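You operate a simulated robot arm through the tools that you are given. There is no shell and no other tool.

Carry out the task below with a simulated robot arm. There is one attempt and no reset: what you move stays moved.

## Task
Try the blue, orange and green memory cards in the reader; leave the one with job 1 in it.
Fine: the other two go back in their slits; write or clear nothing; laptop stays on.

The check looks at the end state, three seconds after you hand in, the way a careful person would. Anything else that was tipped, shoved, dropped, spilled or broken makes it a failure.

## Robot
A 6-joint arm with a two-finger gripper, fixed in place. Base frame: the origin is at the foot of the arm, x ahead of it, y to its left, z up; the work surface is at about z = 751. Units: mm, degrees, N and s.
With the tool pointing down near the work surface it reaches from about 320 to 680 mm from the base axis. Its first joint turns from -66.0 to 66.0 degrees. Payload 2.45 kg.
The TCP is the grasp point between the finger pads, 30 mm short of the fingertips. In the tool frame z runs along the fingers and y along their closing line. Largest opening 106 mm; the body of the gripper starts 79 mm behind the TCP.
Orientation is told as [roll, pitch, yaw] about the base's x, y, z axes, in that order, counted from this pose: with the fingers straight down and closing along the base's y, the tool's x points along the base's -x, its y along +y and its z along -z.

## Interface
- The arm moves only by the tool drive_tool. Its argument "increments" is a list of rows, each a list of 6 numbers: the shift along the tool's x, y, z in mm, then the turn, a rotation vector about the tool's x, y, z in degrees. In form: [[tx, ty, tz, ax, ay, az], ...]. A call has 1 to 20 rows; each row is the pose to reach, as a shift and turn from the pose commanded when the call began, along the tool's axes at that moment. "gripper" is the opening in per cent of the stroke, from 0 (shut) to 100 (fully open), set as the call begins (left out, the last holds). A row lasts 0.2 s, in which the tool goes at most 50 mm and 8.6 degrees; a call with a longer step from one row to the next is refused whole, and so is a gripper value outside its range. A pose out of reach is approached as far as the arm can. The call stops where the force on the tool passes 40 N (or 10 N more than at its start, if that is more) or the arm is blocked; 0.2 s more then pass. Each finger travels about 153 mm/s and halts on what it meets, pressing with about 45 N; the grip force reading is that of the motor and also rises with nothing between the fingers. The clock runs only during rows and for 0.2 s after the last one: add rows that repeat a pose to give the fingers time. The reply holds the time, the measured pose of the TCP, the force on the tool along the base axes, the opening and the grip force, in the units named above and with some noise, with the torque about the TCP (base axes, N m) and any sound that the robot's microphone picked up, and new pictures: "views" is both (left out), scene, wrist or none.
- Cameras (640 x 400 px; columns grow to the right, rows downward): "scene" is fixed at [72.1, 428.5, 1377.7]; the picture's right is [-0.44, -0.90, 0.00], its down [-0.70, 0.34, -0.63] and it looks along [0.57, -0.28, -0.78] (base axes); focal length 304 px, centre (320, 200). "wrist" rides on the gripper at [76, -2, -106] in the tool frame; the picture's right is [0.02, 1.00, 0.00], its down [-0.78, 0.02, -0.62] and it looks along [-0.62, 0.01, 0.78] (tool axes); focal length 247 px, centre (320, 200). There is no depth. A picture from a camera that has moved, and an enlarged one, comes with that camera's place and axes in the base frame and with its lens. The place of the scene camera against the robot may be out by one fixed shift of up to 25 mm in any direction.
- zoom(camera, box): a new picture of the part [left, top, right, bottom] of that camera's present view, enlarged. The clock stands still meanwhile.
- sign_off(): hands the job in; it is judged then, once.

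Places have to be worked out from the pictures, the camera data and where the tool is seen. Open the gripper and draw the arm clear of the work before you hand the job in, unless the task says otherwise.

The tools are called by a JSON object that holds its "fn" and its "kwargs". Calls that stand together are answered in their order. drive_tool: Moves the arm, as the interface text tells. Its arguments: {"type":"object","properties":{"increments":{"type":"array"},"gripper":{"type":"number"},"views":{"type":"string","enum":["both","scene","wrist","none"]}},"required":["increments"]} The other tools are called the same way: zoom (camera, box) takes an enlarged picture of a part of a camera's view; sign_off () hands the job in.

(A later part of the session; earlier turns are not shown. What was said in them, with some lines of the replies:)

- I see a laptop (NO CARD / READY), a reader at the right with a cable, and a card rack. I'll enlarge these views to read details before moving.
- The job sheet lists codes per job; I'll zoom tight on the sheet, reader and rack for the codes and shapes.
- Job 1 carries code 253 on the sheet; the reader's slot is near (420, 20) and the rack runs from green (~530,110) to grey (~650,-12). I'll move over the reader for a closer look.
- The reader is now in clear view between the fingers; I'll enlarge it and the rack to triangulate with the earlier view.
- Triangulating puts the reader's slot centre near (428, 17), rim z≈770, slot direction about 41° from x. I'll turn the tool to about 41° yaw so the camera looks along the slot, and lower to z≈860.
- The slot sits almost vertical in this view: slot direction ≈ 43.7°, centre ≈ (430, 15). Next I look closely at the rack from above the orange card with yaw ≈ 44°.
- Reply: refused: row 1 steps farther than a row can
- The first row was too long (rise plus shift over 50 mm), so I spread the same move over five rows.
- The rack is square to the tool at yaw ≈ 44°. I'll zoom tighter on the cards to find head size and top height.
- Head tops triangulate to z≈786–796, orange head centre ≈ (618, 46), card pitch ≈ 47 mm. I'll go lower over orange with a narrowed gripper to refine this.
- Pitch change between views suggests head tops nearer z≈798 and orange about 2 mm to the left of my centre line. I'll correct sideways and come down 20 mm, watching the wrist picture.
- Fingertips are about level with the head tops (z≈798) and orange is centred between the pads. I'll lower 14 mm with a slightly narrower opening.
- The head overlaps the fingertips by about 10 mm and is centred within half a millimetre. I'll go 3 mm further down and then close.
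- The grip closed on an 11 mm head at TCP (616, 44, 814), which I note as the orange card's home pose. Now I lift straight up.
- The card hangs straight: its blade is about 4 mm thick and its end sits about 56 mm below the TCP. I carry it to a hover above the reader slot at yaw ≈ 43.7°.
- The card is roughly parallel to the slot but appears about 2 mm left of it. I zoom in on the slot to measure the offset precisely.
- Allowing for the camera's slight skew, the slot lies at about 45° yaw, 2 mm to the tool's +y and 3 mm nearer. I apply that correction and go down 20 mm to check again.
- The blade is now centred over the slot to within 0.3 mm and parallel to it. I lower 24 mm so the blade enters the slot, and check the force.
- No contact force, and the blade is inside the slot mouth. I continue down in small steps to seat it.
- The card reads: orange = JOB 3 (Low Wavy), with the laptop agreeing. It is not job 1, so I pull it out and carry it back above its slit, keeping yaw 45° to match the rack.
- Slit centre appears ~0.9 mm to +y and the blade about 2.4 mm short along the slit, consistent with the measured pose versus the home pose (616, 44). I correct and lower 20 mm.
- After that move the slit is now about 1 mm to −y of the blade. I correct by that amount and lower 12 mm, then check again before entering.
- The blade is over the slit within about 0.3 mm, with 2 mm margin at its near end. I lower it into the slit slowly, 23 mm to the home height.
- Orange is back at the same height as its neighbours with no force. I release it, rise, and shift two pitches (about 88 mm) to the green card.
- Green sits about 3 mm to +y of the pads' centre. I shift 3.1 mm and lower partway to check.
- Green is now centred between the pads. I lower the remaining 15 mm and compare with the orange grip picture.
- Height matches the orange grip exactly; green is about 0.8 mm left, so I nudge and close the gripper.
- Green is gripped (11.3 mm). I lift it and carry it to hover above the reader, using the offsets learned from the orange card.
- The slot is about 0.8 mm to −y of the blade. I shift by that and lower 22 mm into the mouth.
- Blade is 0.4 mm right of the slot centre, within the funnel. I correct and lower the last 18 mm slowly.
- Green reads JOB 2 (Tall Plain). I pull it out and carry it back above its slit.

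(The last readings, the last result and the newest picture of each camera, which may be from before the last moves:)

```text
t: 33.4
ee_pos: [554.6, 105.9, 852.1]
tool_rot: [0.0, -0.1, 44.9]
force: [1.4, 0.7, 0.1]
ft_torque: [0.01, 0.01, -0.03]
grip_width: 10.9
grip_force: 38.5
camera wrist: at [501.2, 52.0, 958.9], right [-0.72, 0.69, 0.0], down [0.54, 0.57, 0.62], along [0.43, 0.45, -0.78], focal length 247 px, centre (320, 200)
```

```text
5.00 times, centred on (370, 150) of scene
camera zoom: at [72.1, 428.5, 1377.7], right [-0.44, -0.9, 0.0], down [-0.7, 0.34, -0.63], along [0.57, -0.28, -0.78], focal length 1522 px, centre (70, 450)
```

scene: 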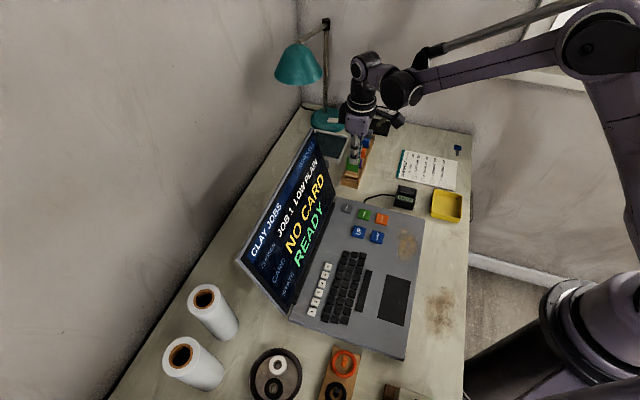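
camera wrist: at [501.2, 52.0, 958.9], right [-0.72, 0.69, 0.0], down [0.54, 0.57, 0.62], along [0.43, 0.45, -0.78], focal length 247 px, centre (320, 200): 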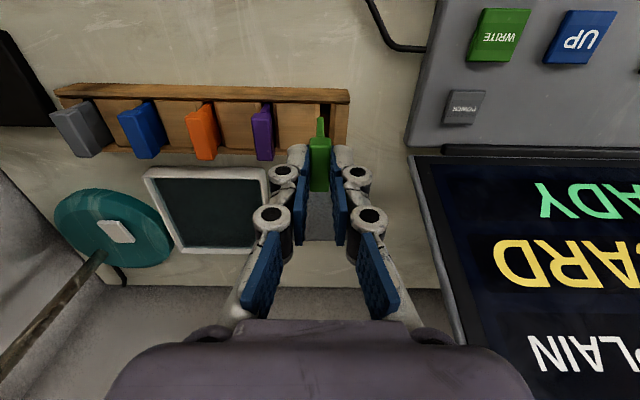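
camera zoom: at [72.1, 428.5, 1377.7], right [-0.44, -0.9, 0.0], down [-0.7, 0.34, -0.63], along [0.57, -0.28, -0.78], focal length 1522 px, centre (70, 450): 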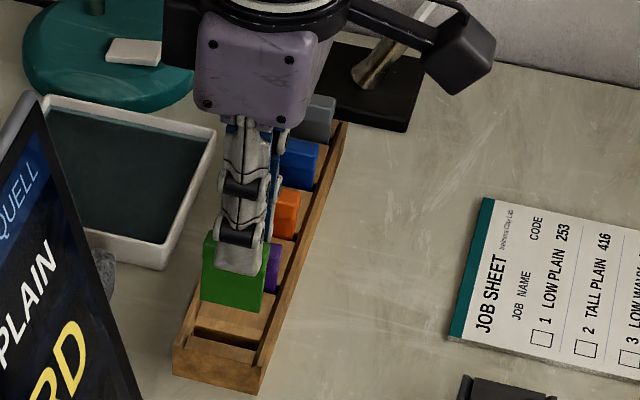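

The green slit is about 3.7 mm to +y of the blade here. I shift by that and lower 16 mm, still above the slit, to check.

{"fn": "drive_tool", "kwargs": {"increments": [[0, 3.7, 0, 0, 0, 0], [0, 3.7, 6, 0, 0, 0], [0, 3.7, 13, 0, 0, 0], [0, 3.7, 13, 0, 0, 0]], "gripper": 0, "views": "wrist"}}

{"fn": "zoom", "kwargs": {"camera": "wrist", "box": [290, 75, 360, 145]}}

```text
t: 34.4
ee_pos: [550.6, 110.2, 839.2]
tool_rot: [0.0, -0.1, 45.0]
force: [0.2, -0.6, -0.2]
ft_torque: [-0.01, 0.05, -0.03]
grip_width: 11.4
grip_force: 38.6
camera wrist: at [496.8, 55.2, 945.8], right [-0.72, 0.69, 0.0], down [0.54, 0.57, 0.62], along [0.43, 0.45, -0.78], focal length 247 px, centre (320, 200)
```

wrist: 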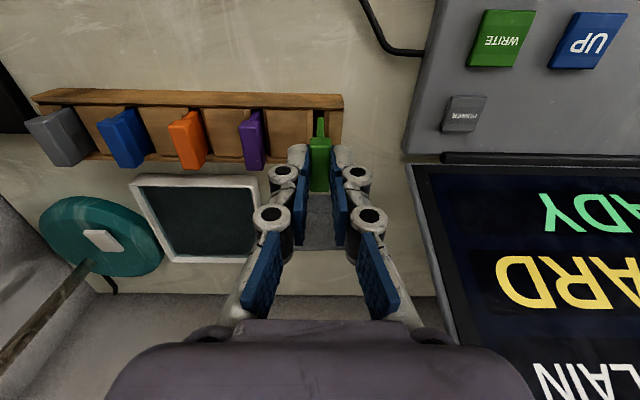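

```text
5.71 times, centred on (325, 110) of wrist
camera zoom: at [496.8, 55.2, 945.8], right [-0.72, 0.69, 0.0], down [0.54, 0.57, 0.62], along [0.43, 0.45, -0.78], focal length 1411 px, centre (291, 714)
```

zoom: 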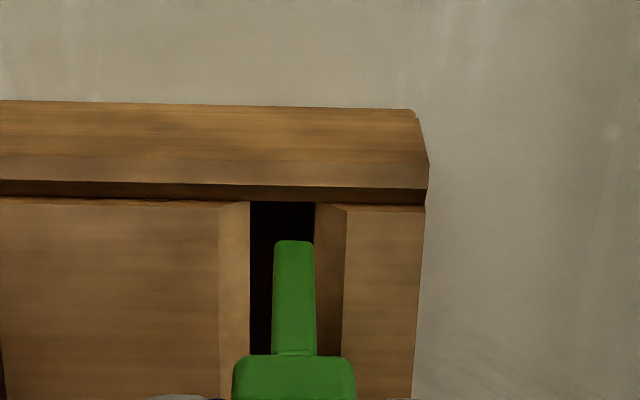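

The arm overshot slightly; the slit is now 1.5 mm to −y. I correct, let it settle, and look again at the same height.

{"fn": "drive_tool", "kwargs": {"increments": [[0, -1.5, 0, 0, 0, 0], [0, -1.5, 2, 0, 0, 0], [0, -1.5, 2, 0, 0, 0], [0, -1.5, 2, 0, 0, 0]], "gripper": 0, "views": "none"}}

{"fn": "zoom", "kwargs": {"camera": "wrist", "box": [290, 75, 360, 145]}}

```text
t: 35.4
ee_pos: [552.6, 110.1, 836.4]
tool_rot: [0.0, -0.1, 45.0]
force: [-0.4, 0.1, -0.3]
ft_torque: [0.02, 0.03, 0.01]
grip_width: 11.3
grip_force: 38.3
```

```text
5.71 times, centred on (325, 110) of wrist
camera zoom: at [498.0, 55.0, 943.3], right [-0.72, 0.69, 0.0], down [0.54, 0.57, 0.62], along [0.43, 0.45, -0.78], focal length 1411 px, centre (291, 714)
```

zoom: 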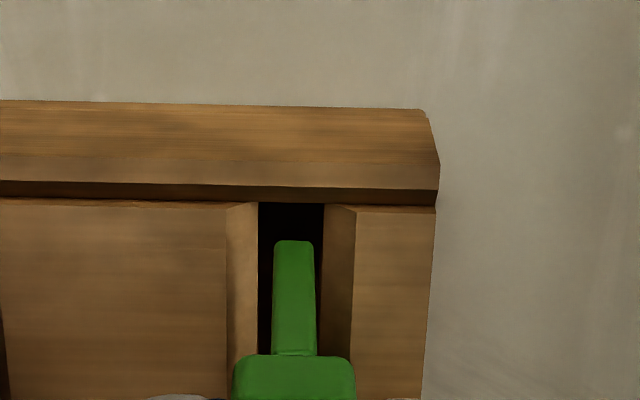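

The blade is within 0.4 mm of the slit centre. I lower it home, 22 mm.

{"fn": "drive_tool", "kwargs": {"increments": [[0, -0.4, 4, 0, 0, 0], [0, -0.4, 8, 0, 0, 0], [0, -0.4, 12, 0, 0, 0], [0, -0.4, 16, 0, 0, 0], [0, -0.4, 20, 0, 0, 0], [0, -0.4, 22, 0, 0, 0], [0, -0.4, 22, 0, 0, 0]], "gripper": 0}}

{"fn": "zoom", "kwargs": {"camera": "wrist", "box": [240, 80, 400, 220]}}

{"fn": "zoom", "kwargs": {"camera": "scene", "box": [340, 110, 400, 190]}}

```text
t: 37.0
ee_pos: [551.9, 108.7, 815.6]
tool_rot: [0.0, -0.1, 45.0]
force: [-0.2, -0.2, 0.2]
ft_torque: [-0.02, 0.01, 0.0]
grip_width: 11.4
grip_force: 38.4
camera wrist: at [498.0, 54.8, 921.5], right [-0.72, 0.69, 0.0], down [0.54, 0.57, 0.62], along [0.43, 0.45, -0.78], focal length 247 px, centre (320, 200)
```

scene: 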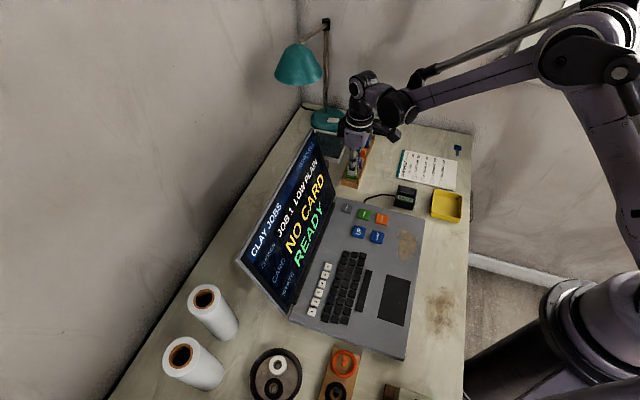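
wrist: 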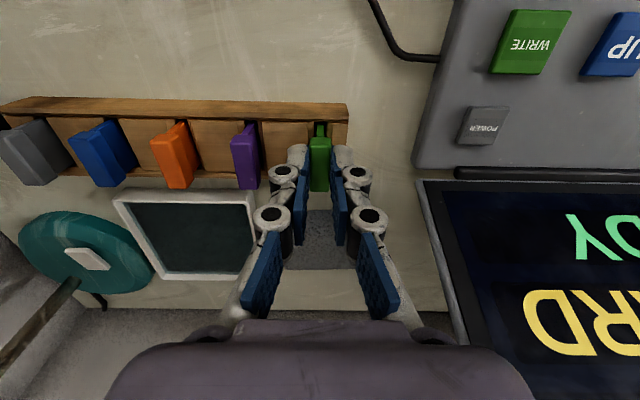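

```text
2.86 times, centred on (320, 150) of wrist
camera zoom: at [498.0, 54.8, 921.5], right [-0.72, 0.69, 0.0], down [0.54, 0.57, 0.62], along [0.43, 0.45, -0.78], focal length 706 px, centre (320, 343)
```

zoom: 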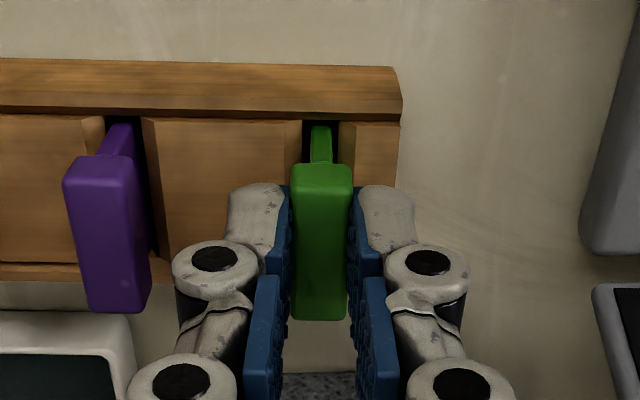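

```text
5.00 times, centred on (370, 150) of scene
camera zoom: at [72.1, 428.5, 1377.7], right [-0.44, -0.9, 0.0], down [-0.7, 0.34, -0.63], along [0.57, -0.28, -0.78], focal length 1522 px, centre (70, 450)
```

zoom: 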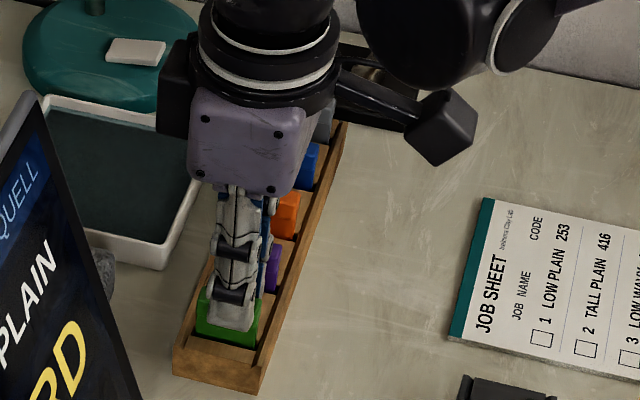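

Green's neighbour comparison suggests it's about 1 mm high, so I press 1.2 mm further, release, rise, and move three pitches over to the blue card.

{"fn": "drive_tool", "kwargs": {"increments": [[0, 0, 1.2, 0, 0, 0], [0, 0, 1.2, 0, 0, 0]], "gripper": 0, "views": "none"}}

{"fn": "drive_tool", "kwargs": {"increments": [[0, 0, 0, 0, 0, 0], [0, 0, 0, 0, 0, 0], [0, 0, -15, 0, 0, 0], [0, 0, -36, 0, 0, 0], [0, -34, -36, 0, 0, 0], [0, -68, -36, 0, 0, 0], [0, -102, -36, 0, 0, 0], [0, -136, -36, 0, 0, 0], [0, -136, -27, 0, 0, 0], [0, -136, -27, 0, 0, 0], [0, -136, -27, 0, 0, 0]], "gripper": 30}}

{"fn": "zoom", "kwargs": {"camera": "wrist", "box": [240, 80, 400, 220]}}

{"fn": "zoom", "kwargs": {"camera": "scene", "box": [330, 100, 410, 190]}}

```text
t: 37.6
ee_pos: [550.2, 109.6, 814.5]
tool_rot: [0.1, -0.1, 45.0]
force: [-0.1, -0.6, 0.5]
ft_torque: [0.0, 0.02, 0.0]
grip_width: 11.3
grip_force: 38.4
```

```text
t: 40.0
ee_pos: [646.9, 13.6, 839.1]
tool_rot: [0.0, -0.1, 45.0]
force: [0.2, 0.1, -0.4]
ft_torque: [-0.01, 0.02, -0.01]
grip_width: 31.7
grip_force: 0.1
camera wrist: at [593.4, -41.5, 945.6], right [-0.72, 0.69, 0.0], down [0.54, 0.57, 0.62], along [0.43, 0.45, -0.78], focal length 247 px, centre (320, 200)
```

scene: 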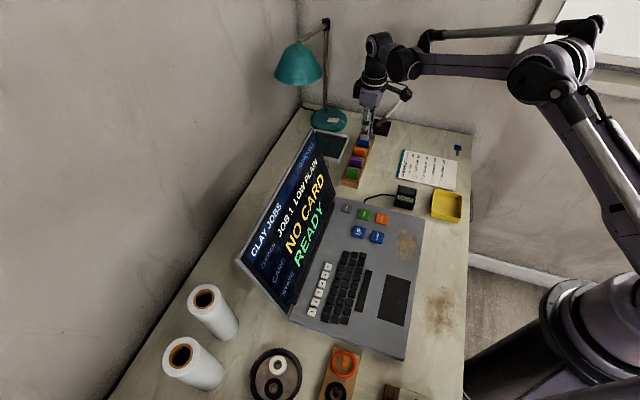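
wrist: 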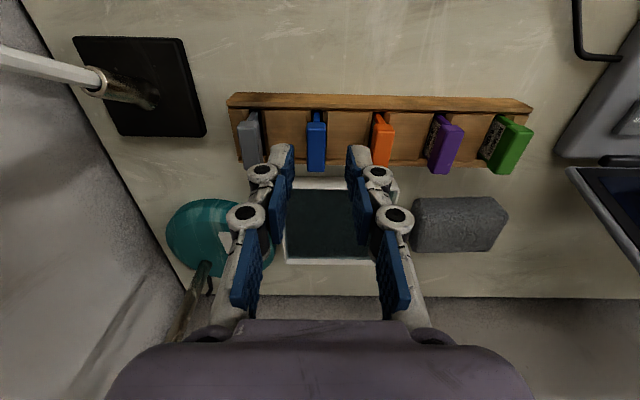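

```text
2.86 times, centred on (320, 150) of wrist
camera zoom: at [593.4, -41.5, 945.6], right [-0.72, 0.69, 0.0], down [0.54, 0.57, 0.62], along [0.43, 0.45, -0.78], focal length 706 px, centre (320, 343)
```

zoom: 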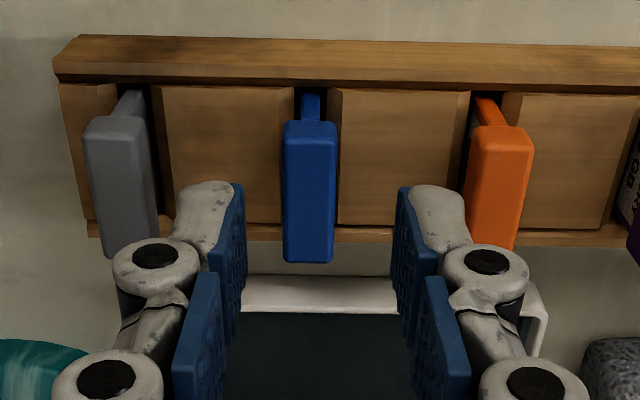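

```text
4.44 times, centred on (370, 145) of scene
camera zoom: at [72.1, 428.5, 1377.7], right [-0.44, -0.9, 0.0], down [-0.7, 0.34, -0.63], along [0.57, -0.28, -0.78], focal length 1353 px, centre (98, 444)
```

zoom: 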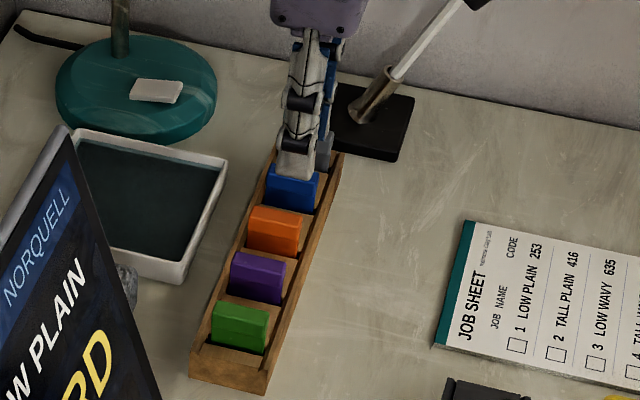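

Blue is about 2.2 mm to −y of the pads' centre, and the pen stand stays well clear. I shift and lower partway.

{"fn": "drive_tool", "kwargs": {"increments": [[0, -2.2, 0, 0, 0, 0], [0, -2.2, 6, 0, 0, 0], [0, -2.2, 12, 0, 0, 0], [0, -2.2, 12, 0, 0, 0], [0, -2.2, 12, 0, 0, 0]], "gripper": 30, "views": "none"}}

{"fn": "zoom", "kwargs": {"camera": "wrist", "box": [240, 80, 400, 220]}}

```text
t: 41.2
ee_pos: [648.5, 11.1, 829.3]
tool_rot: [0.1, 0.0, 45.0]
force: [-0.4, 0.5, 0.4]
ft_torque: [-0.03, 0.02, 0.02]
grip_width: 31.9
grip_force: 0.1
```

```text
2.86 times, centred on (320, 150) of wrist
camera zoom: at [594.9, -43.4, 935.0], right [-0.72, 0.69, 0.0], down [0.54, 0.57, 0.62], along [0.43, 0.45, -0.78], focal length 706 px, centre (320, 343)
```

zoom: 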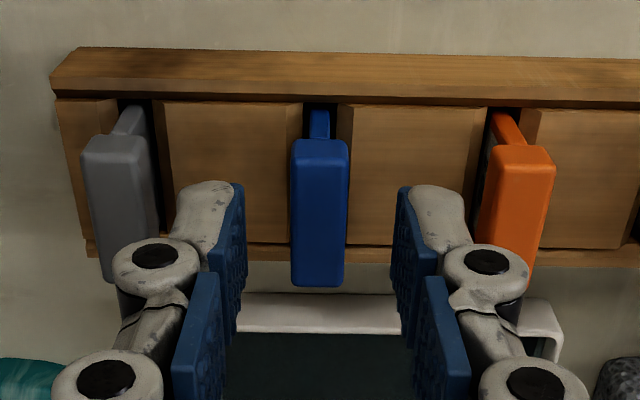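

Blue is centred to within 0.3 mm. I lower the remaining 15 mm and check the height match.

{"fn": "drive_tool", "kwargs": {"increments": [[0, -0.2, 5, 0, 0, 0], [0, -0.2, 10, 0, 0, 0], [0, -0.2, 15, 0, 0, 0], [0, -0.2, 15, 0, 0, 0], [0, -0.2, 15, 0, 0, 0]], "gripper": 30, "views": "none"}}

{"fn": "zoom", "kwargs": {"camera": "wrist", "box": [240, 80, 400, 220]}}

```text
t: 42.4
ee_pos: [650.4, 10.8, 813.5]
tool_rot: [0.1, 0.0, 45.1]
force: [-0.7, -0.1, 0.4]
ft_torque: [-0.01, 0.03, 0.04]
grip_width: 31.8
grip_force: 0.0
```

```text
2.86 times, centred on (320, 150) of wrist
camera zoom: at [595.5, -42.7, 919.7], right [-0.72, 0.69, 0.0], down [0.54, 0.57, 0.62], along [0.43, 0.45, -0.78], focal length 706 px, centre (320, 343)
```

zoom: 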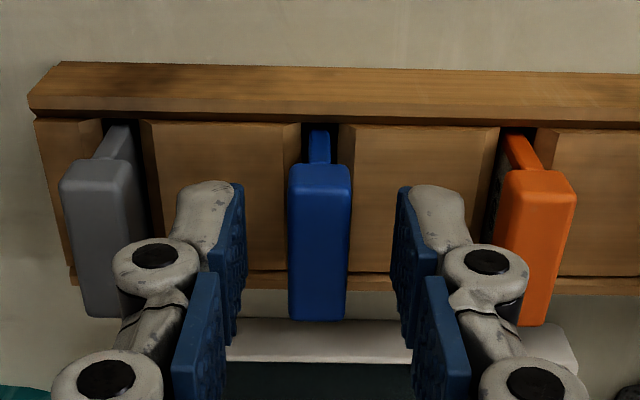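

The height matches the earlier grips (head far edge at the same row) and it is centred. I close on blue.

{"fn": "drive_tool", "kwargs": {"increments": [[0, -0.3, 0, 0, 0, 0], [0, -0.3, 0, 0, 0, 0], [0, -0.3, 0, 0, 0, 0], [0, -0.3, 0, 0, 0, 0]], "gripper": 0, "views": "none"}}

{"fn": "zoom", "kwargs": {"camera": "wrist", "box": [240, 80, 400, 220]}}

```text
t: 43.4
ee_pos: [649.2, 12.4, 813.3]
tool_rot: [0.0, -0.1, 45.0]
force: [0.2, -0.2, 1.5]
ft_torque: [0.0, -0.01, 0.0]
grip_width: 11.4
grip_force: 38.4
```

```text
2.86 times, centred on (320, 150) of wrist
camera zoom: at [595.4, -42.7, 919.7], right [-0.72, 0.69, 0.0], down [0.54, 0.57, 0.62], along [0.43, 0.45, -0.78], focal length 706 px, centre (320, 343)
```

zoom: 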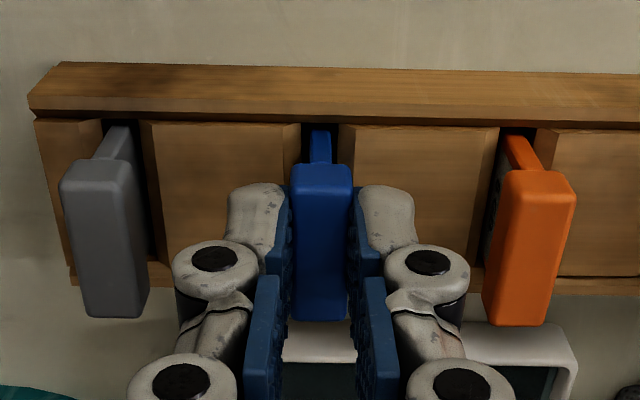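

Blue is gripped. I lift it and carry it to the reader hover position.

{"fn": "drive_tool", "kwargs": {"increments": [[0, 0, -12, 0, 0, 0], [0, 0, -35, 0, 0, 0], [0, 0, -65, 0, 0, 0], [0, 0, -86, 0, 0, 0], [26, 26, -86, 0, 0, 0], [52, 52, -86, 0, 0, 0], [78, 78, -86, 0, 0, 0], [104, 104, -86, 0, 0, 0], [130, 130, -86, 0, 0, 0], [156, 155.8, -86, 0, 0, 0], [156, 155.8, -62, 0, 0, 0], [156, 155.8, -38, 0, 0, 0], [156, 155.8, -38, 0, 0, 0], [156, 155.8, -38, 0, 0, 0]], "gripper": 0}}

{"fn": "zoom", "kwargs": {"camera": "wrist", "box": [290, 75, 360, 145]}}

{"fn": "zoom", "kwargs": {"camera": "scene", "box": [330, 100, 440, 215]}}

```text
t: 46.4
ee_pos: [427.9, 10.1, 852.3]
tool_rot: [0.0, 0.0, 45.0]
force: [-0.1, 0.1, -0.6]
ft_torque: [0.02, -0.03, 0.01]
grip_width: 11.0
grip_force: 38.2
camera wrist: at [374.4, -43.7, 959.3], right [-0.72, 0.69, 0.0], down [0.54, 0.57, 0.62], along [0.43, 0.45, -0.78], focal length 247 px, centre (320, 200)
```

scene: 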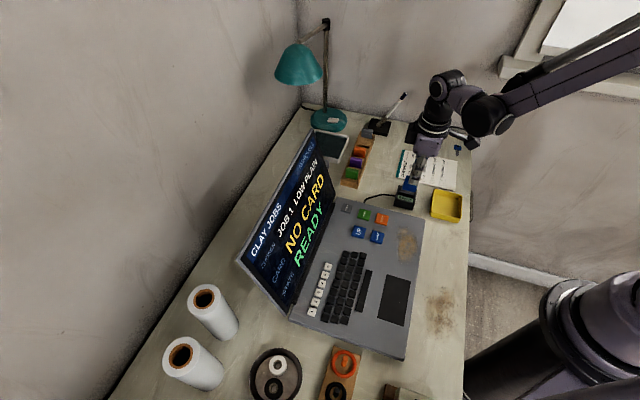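
wrist: 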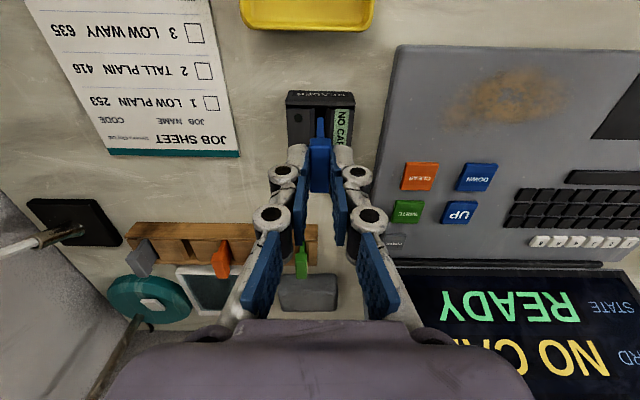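

```text
5.71 times, centred on (325, 110) of wrist
camera zoom: at [374.4, -43.7, 959.3], right [-0.72, 0.69, 0.0], down [0.54, 0.57, 0.62], along [0.43, 0.45, -0.78], focal length 1411 px, centre (291, 714)
```

zoom: 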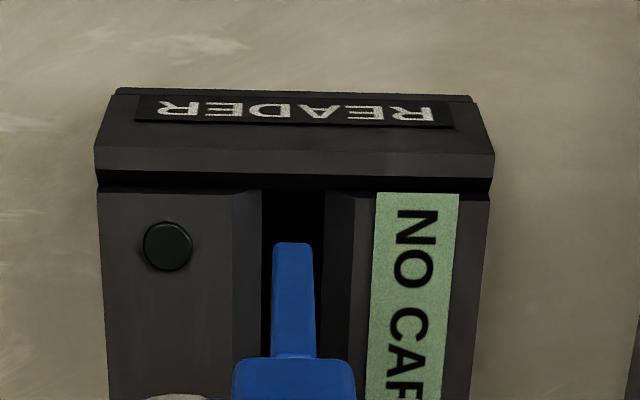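

```text
3.48 times, centred on (385, 158) of scene
camera zoom: at [72.1, 428.5, 1377.7], right [-0.44, -0.9, 0.0], down [-0.7, 0.34, -0.63], along [0.57, -0.28, -0.78], focal length 1059 px, centre (94, 348)
```

zoom: 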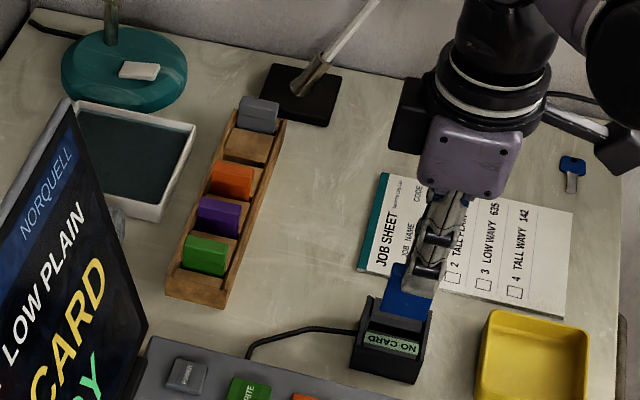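

The blade is within 0.3 mm sideways and about 1 mm close to the near wall, so I correct both slightly and lower 18 mm.

{"fn": "drive_tool", "kwargs": {"increments": [[-1.2, 0.25, 0, 0, 0, 0], [-1.2, 0.25, 6, 0, 0, 0], [-1.2, 0.25, 12, 0, 0, 0], [-1.2, 0.25, 18, 0, 0, 0], [-1.2, 0.25, 18, 0, 0, 0], [-1.2, 0.25, 18, 0, 0, 0]], "gripper": 0, "views": "none"}}

{"fn": "zoom", "kwargs": {"camera": "wrist", "box": [290, 75, 360, 145]}}

```text
t: 47.8
ee_pos: [430.2, 13.0, 834.4]
tool_rot: [0.0, 0.0, 44.9]
force: [0.2, 0.3, 0.1]
ft_torque: [0.0, -0.01, -0.03]
grip_width: 11.3
grip_force: 38.2
```

```text
5.71 times, centred on (325, 110) of wrist
camera zoom: at [375.7, -42.3, 939.7], right [-0.72, 0.69, 0.0], down [0.54, 0.57, 0.62], along [0.43, 0.45, -0.78], focal length 1411 px, centre (291, 714)
```

zoom: 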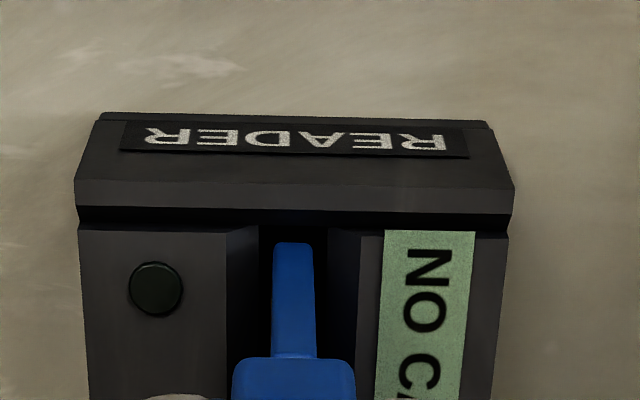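

Aligned on the slot centre. I lower the last 18 mm.

{"fn": "drive_tool", "kwargs": {"increments": [[0, 0, 4, 0, 0, 0], [0, 0, 8, 0, 0, 0], [0, 0, 12, 0, 0, 0], [0, 0, 15, 0, 0, 0], [0, 0, 18, 0, 0, 0], [0, 0, 18, 0, 0, 0]], "gripper": 0}}

{"fn": "zoom", "kwargs": {"camera": "scene", "box": [230, 120, 430, 330]}}

{"fn": "zoom", "kwargs": {"camera": "scene", "box": [385, 160, 430, 215]}}

```text
t: 49.2
ee_pos: [429.7, 12.1, 813.8]
tool_rot: [0.0, 0.0, 45.1]
force: [-0.4, -0.2, -0.4]
ft_torque: [0.0, -0.02, -0.03]
grip_width: 11.2
grip_force: 38.5
camera wrist: at [375.5, -42.0, 921.3], right [-0.72, 0.69, 0.0], down [0.54, 0.57, 0.62], along [0.43, 0.45, -0.78], focal length 247 px, centre (320, 200)
```

scene: 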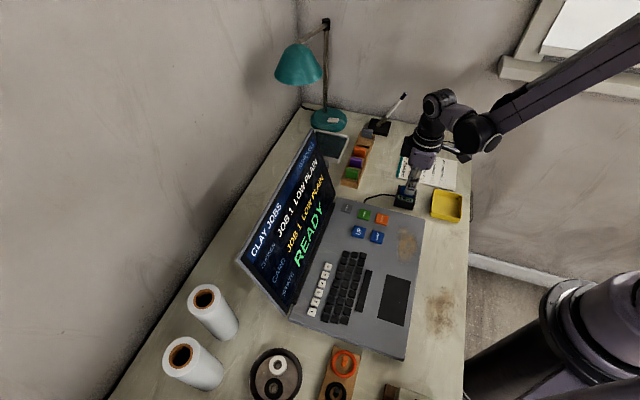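
wrist: 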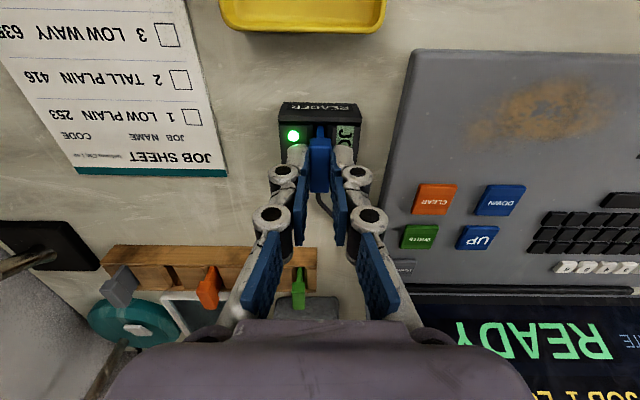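

```text
1.90 times, centred on (330, 225) of scene
camera zoom: at [72.1, 428.5, 1377.7], right [-0.44, -0.9, 0.0], down [-0.7, 0.34, -0.63], along [0.57, -0.28, -0.78], focal length 580 px, centre (301, 152)
```

zoom: 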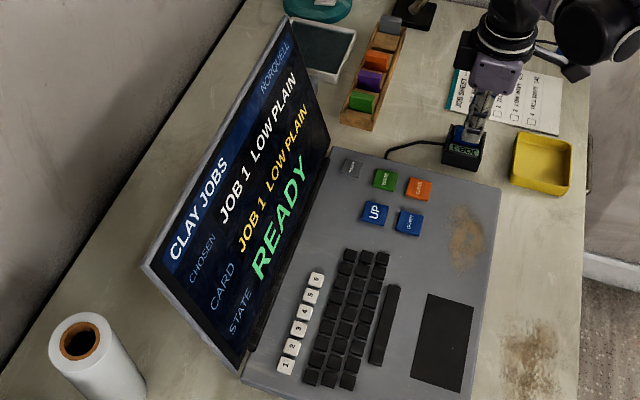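

```text
7.27 times, centred on (408, 188) of scene
camera zoom: at [72.1, 428.5, 1377.7], right [-0.44, -0.9, 0.0], down [-0.7, 0.34, -0.63], along [0.57, -0.28, -0.78], focal length 2215 px, centre (-316, 291)
```

zoom: 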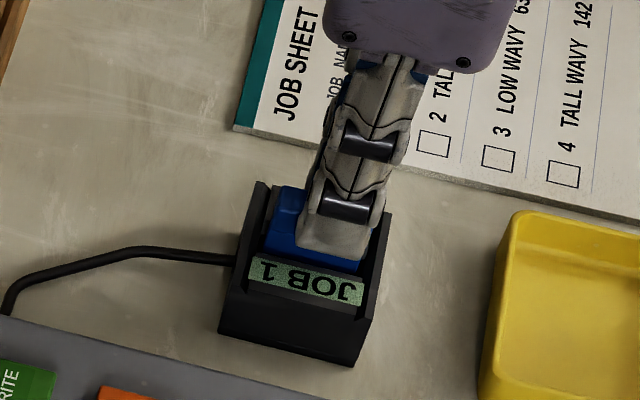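

Blue reads JOB 1 (Low Plain), so it stays. I press gently in 1 mm steps to find whether it is seated, before releasing.

{"fn": "drive_tool", "kwargs": {"increments": [[0, 0, 0.5, 0, 0, 0], [0, 0, 1, 0, 0, 0], [0, 0, 1, 0, 0, 0]], "gripper": 0, "views": "none"}}

{"fn": "drive_tool", "kwargs": {"increments": [[0, 0, 0.5, 0, 0, 0], [0, 0, 1, 0, 0, 0], [0, 0, 1, 0, 0, 0]], "gripper": 0, "views": "none"}}

```text
t: 50.0
ee_pos: [428.4, 12.3, 813.1]
tool_rot: [0.0, 0.1, 45.0]
force: [0.7, 0.1, -0.2]
ft_torque: [0.02, 0.02, 0.03]
grip_width: 11.3
grip_force: 38.2
```

```text
t: 50.8
ee_pos: [428.1, 12.0, 812.3]
tool_rot: [0.0, 0.0, 45.1]
force: [-0.5, 0.2, -0.2]
ft_torque: [-0.01, -0.02, -0.01]
grip_width: 11.4
grip_force: 38.4
```

Still no contact force; I try two more millimetres in the same careful way.

{"fn": "drive_tool", "kwargs": {"increments": [[0, 0, 0.5, 0, 0, 0], [0, 0, 1, 0, 0, 0], [0, 0, 1, 0, 0, 0]], "gripper": 0, "views": "none"}}

{"fn": "drive_tool", "kwargs": {"increments": [[0, 0, 0.5, 0, 0, 0], [0, 0, 1, 0, 0, 0], [0, 0, 1, 0, 0, 0]], "gripper": 0, "views": "both"}}

{"fn": "zoom", "kwargs": {"camera": "scene", "box": [385, 160, 430, 215]}}

{"fn": "zoom", "kwargs": {"camera": "wrist", "box": [240, 80, 400, 220]}}

```text
t: 51.6
ee_pos: [428.3, 13.0, 813.0]
tool_rot: [0.1, -0.2, 45.1]
force: [0.0, 0.9, 9.7]
ft_torque: [0.04, -0.03, 0.01]
grip_width: 11.1
grip_force: 38.7
```

```text
t: 52.4
ee_pos: [428.8, 12.9, 811.4]
tool_rot: [-0.1, 0.0, 45.0]
force: [1.0, 1.2, 40.2]
ft_torque: [0.03, -0.02, 0.02]
grip_width: 11.4
grip_force: 38.7
camera wrist: at [375.0, -42.4, 918.0], right [-0.72, 0.69, 0.0], down [0.54, 0.57, 0.62], along [0.43, 0.45, -0.78], focal length 247 px, centre (320, 200)
```

scene: 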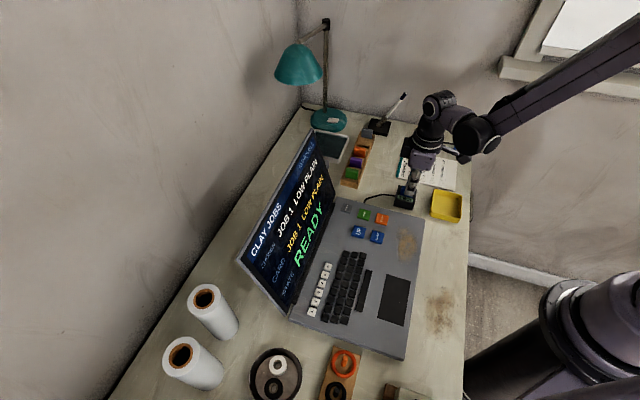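
wrist: 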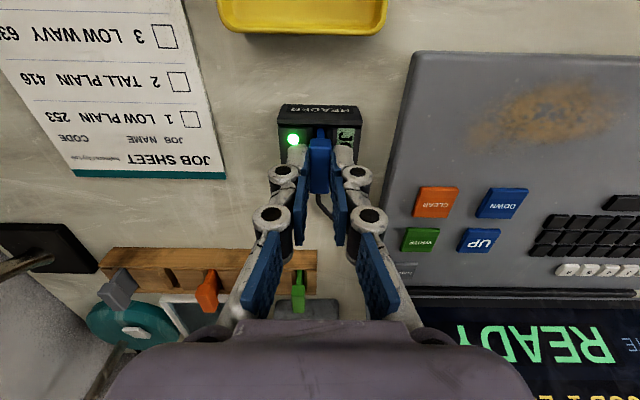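

```text
7.27 times, centred on (408, 188) of scene
camera zoom: at [71.5, 428.5, 1377.7], right [-0.44, -0.9, 0.0], down [-0.7, 0.34, -0.63], along [0.57, -0.28, -0.78], focal length 2215 px, centre (-316, 291)
```

zoom: 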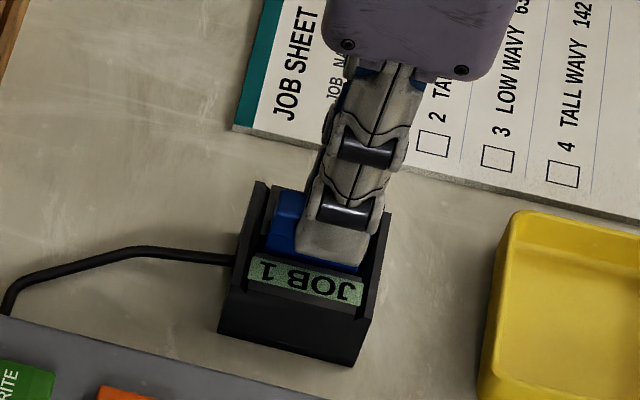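

```text
2.86 times, centred on (320, 150) of wrist
camera zoom: at [375.0, -42.4, 918.0], right [-0.72, 0.69, 0.0], down [0.54, 0.57, 0.62], along [0.43, 0.45, -0.78], focal length 706 px, centre (320, 343)
```

zoom: 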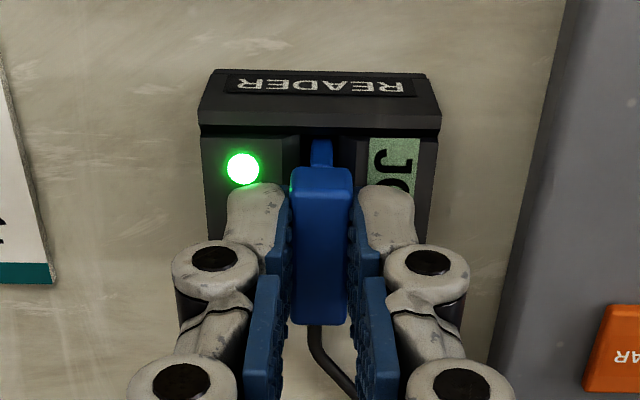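

Contact at 10 N then 40 N shows the card is fully seated, still reading JOB 1. I relieve the pressure by about 1.5 mm, then open modestly and rise straight up.

{"fn": "drive_tool", "kwargs": {"increments": [[0, 0, -1, 0, 0, 0], [0, 0, -1.6, 0, 0, 0], [0, 0, -1.6, 0, 0, 0]], "gripper": 0, "views": "none"}}

{"fn": "drive_tool", "kwargs": {"increments": [[0, 0, 0, 0, 0, 0], [0, 0, 0, 0, 0, 0], [0, 0, 0, 0, 0, 0], [0, 0, -10, 0, 0, 0], [0, 0, -30, 0, 0, 0], [0, 0, -70, 0, 0, 0], [0, 0, -110, 0, 0, 0], [0, 0, -110, 0, 0, 0]], "gripper": 28}}

{"fn": "zoom", "kwargs": {"camera": "wrist", "box": [240, 60, 400, 200]}}

{"fn": "zoom", "kwargs": {"camera": "scene", "box": [385, 160, 430, 215]}}

```text
t: 53.2
ee_pos: [429.2, 11.7, 812.3]
tool_rot: [0.0, 0.1, 45.0]
force: [0.0, 0.4, 0.9]
ft_torque: [-0.01, -0.02, 0.01]
grip_width: 11.4
grip_force: 38.1
```

```text
t: 55.0
ee_pos: [430.2, 12.9, 923.3]
tool_rot: [0.0, -0.2, 44.9]
force: [0.0, 0.2, -0.2]
ft_torque: [0.01, 0.02, -0.01]
grip_width: 29.7
grip_force: 0.0
camera wrist: at [376.7, -42.0, 1030.0], right [-0.72, 0.69, 0.0], down [0.54, 0.57, 0.62], along [0.43, 0.45, -0.78], focal length 247 px, centre (320, 200)
```

scene: 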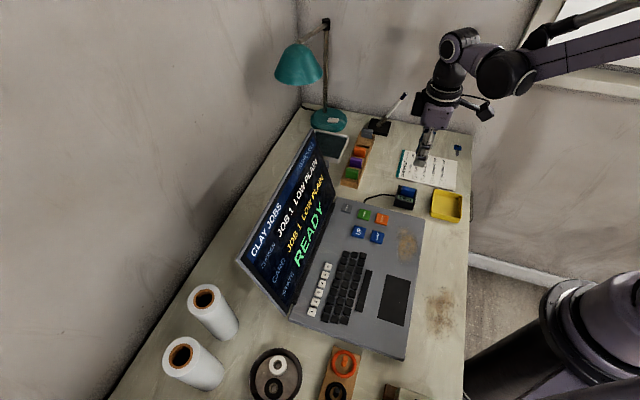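
wrist: 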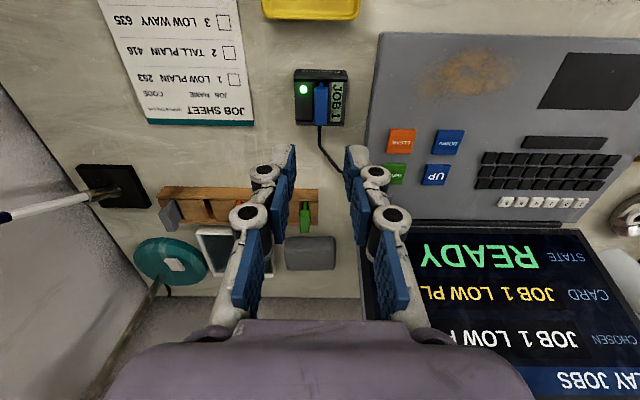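

```text
2.86 times, centred on (320, 130) of wrist
camera zoom: at [376.7, -42.0, 1030.0], right [-0.72, 0.69, 0.0], down [0.54, 0.57, 0.62], along [0.43, 0.45, -0.78], focal length 706 px, centre (320, 400)
```

zoom: 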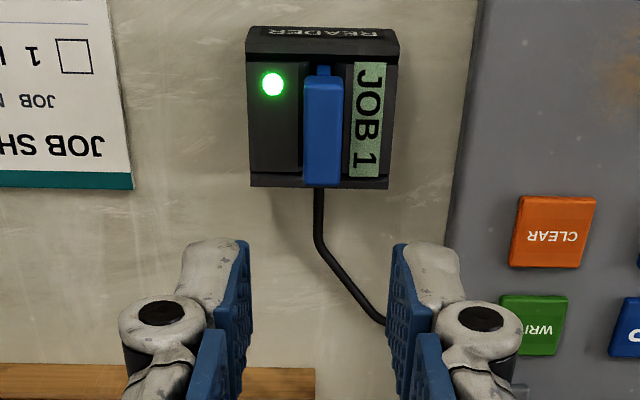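

```text
7.27 times, centred on (408, 188) of scene
camera zoom: at [72.1, 428.5, 1377.7], right [-0.44, -0.9, 0.0], down [-0.7, 0.34, -0.63], along [0.57, -0.28, -0.78], focal length 2215 px, centre (-316, 291)
```

zoom: 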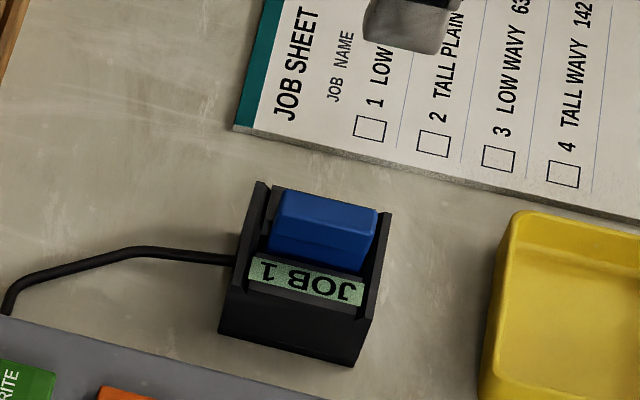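

Blue is upright in the reader showing JOB 1 with the green light. I raise the arm further toward its start pose with an open gripper and check the rack.

{"fn": "drive_tool", "kwargs": {"increments": [[10, 0, -30, 0, 0, 0], [20, 0, -60, 0, 0, 0], [30, 0, -80, 0, 0, 0], [30, 0, -80, 0, 0, 0]], "gripper": 90}}

{"fn": "zoom", "kwargs": {"camera": "scene", "box": [335, 115, 390, 190]}}

{"fn": "zoom", "kwargs": {"camera": "scene", "box": [230, 120, 470, 330]}}

```text
t: 56.0
ee_pos: [406.0, -9.3, 1004.5]
tool_rot: [0.0, -0.1, 44.9]
force: [-0.9, 0.2, -0.4]
ft_torque: [-0.01, 0.02, 0.01]
grip_width: 95.3
grip_force: 0.1
camera wrist: at [351.9, -63.6, 1110.7], right [-0.72, 0.69, 0.0], down [0.54, 0.57, 0.62], along [0.43, 0.45, -0.78], focal length 247 px, centre (320, 200)
```

scene: 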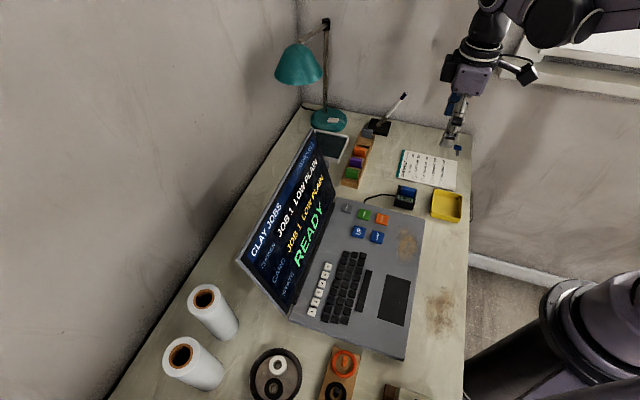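
wrist: 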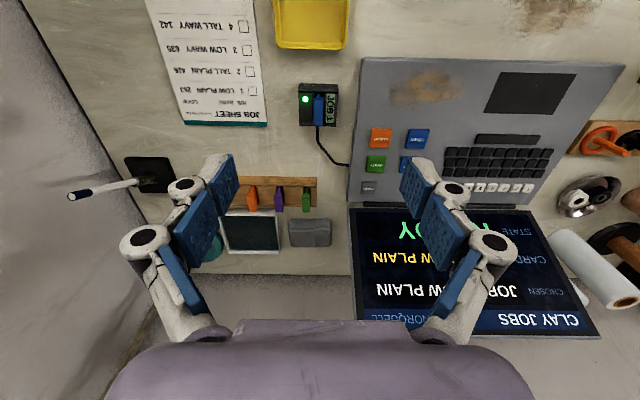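

```text
5.33 times, centred on (362, 152) of scene
camera zoom: at [72.1, 428.5, 1377.7], right [-0.44, -0.9, 0.0], down [-0.7, 0.34, -0.63], along [0.57, -0.28, -0.78], focal length 1624 px, centre (93, 453)
```

zoom: 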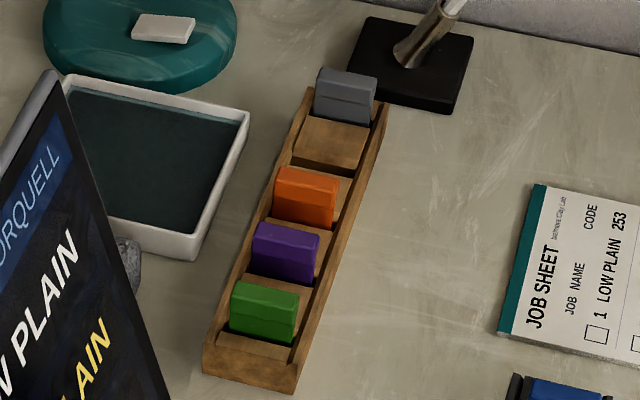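

```text
1.90 times, centred on (350, 225) of scene
camera zoom: at [72.1, 428.5, 1377.7], right [-0.44, -0.9, 0.0], down [-0.7, 0.34, -0.63], along [0.57, -0.28, -0.78], focal length 580 px, centre (263, 152)
```

zoom: 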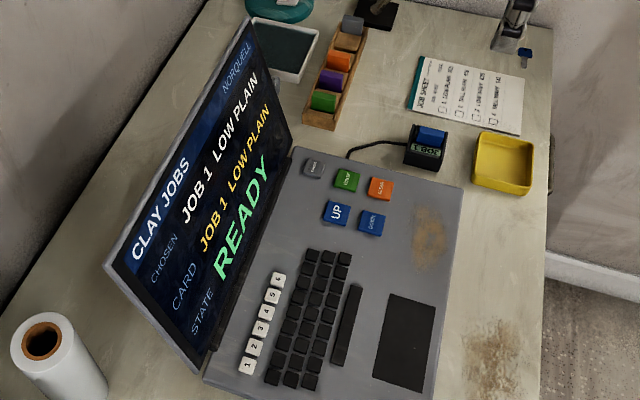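

Orange, purple and green sit level in their slits. Blue is in the reader showing JOB 1, the laptop is on, and the arm is clear with the gripper open, so I hand in the job.

{"fn": "sign_off", "kwargs": {}}

```text
The job is handed in.
```

The blue card holds job 1, so I left it in the reader and handed the job in. The reader and the laptop both show JOB 1 (Low Plain).

| Card | Job on it | Where it is now |
|---|---|---|
| Orange | Job 3, Low Wavy | Back in its slit |
| Green | Job 2, Tall Plain | Back in its slit |
| Blue | Job 1, Low Plain | Seated in the reader |

In the last pictures, orange and green sit level with the purple card. The laptop is on and shows READY. I did not press any of its buttons, so nothing was written or cleared. While seating the blue card I pressed down until the force reached about 40 N, then eased off before letting go. Nothing else looked moved or tipped, and the arm is clear with the gripper open.
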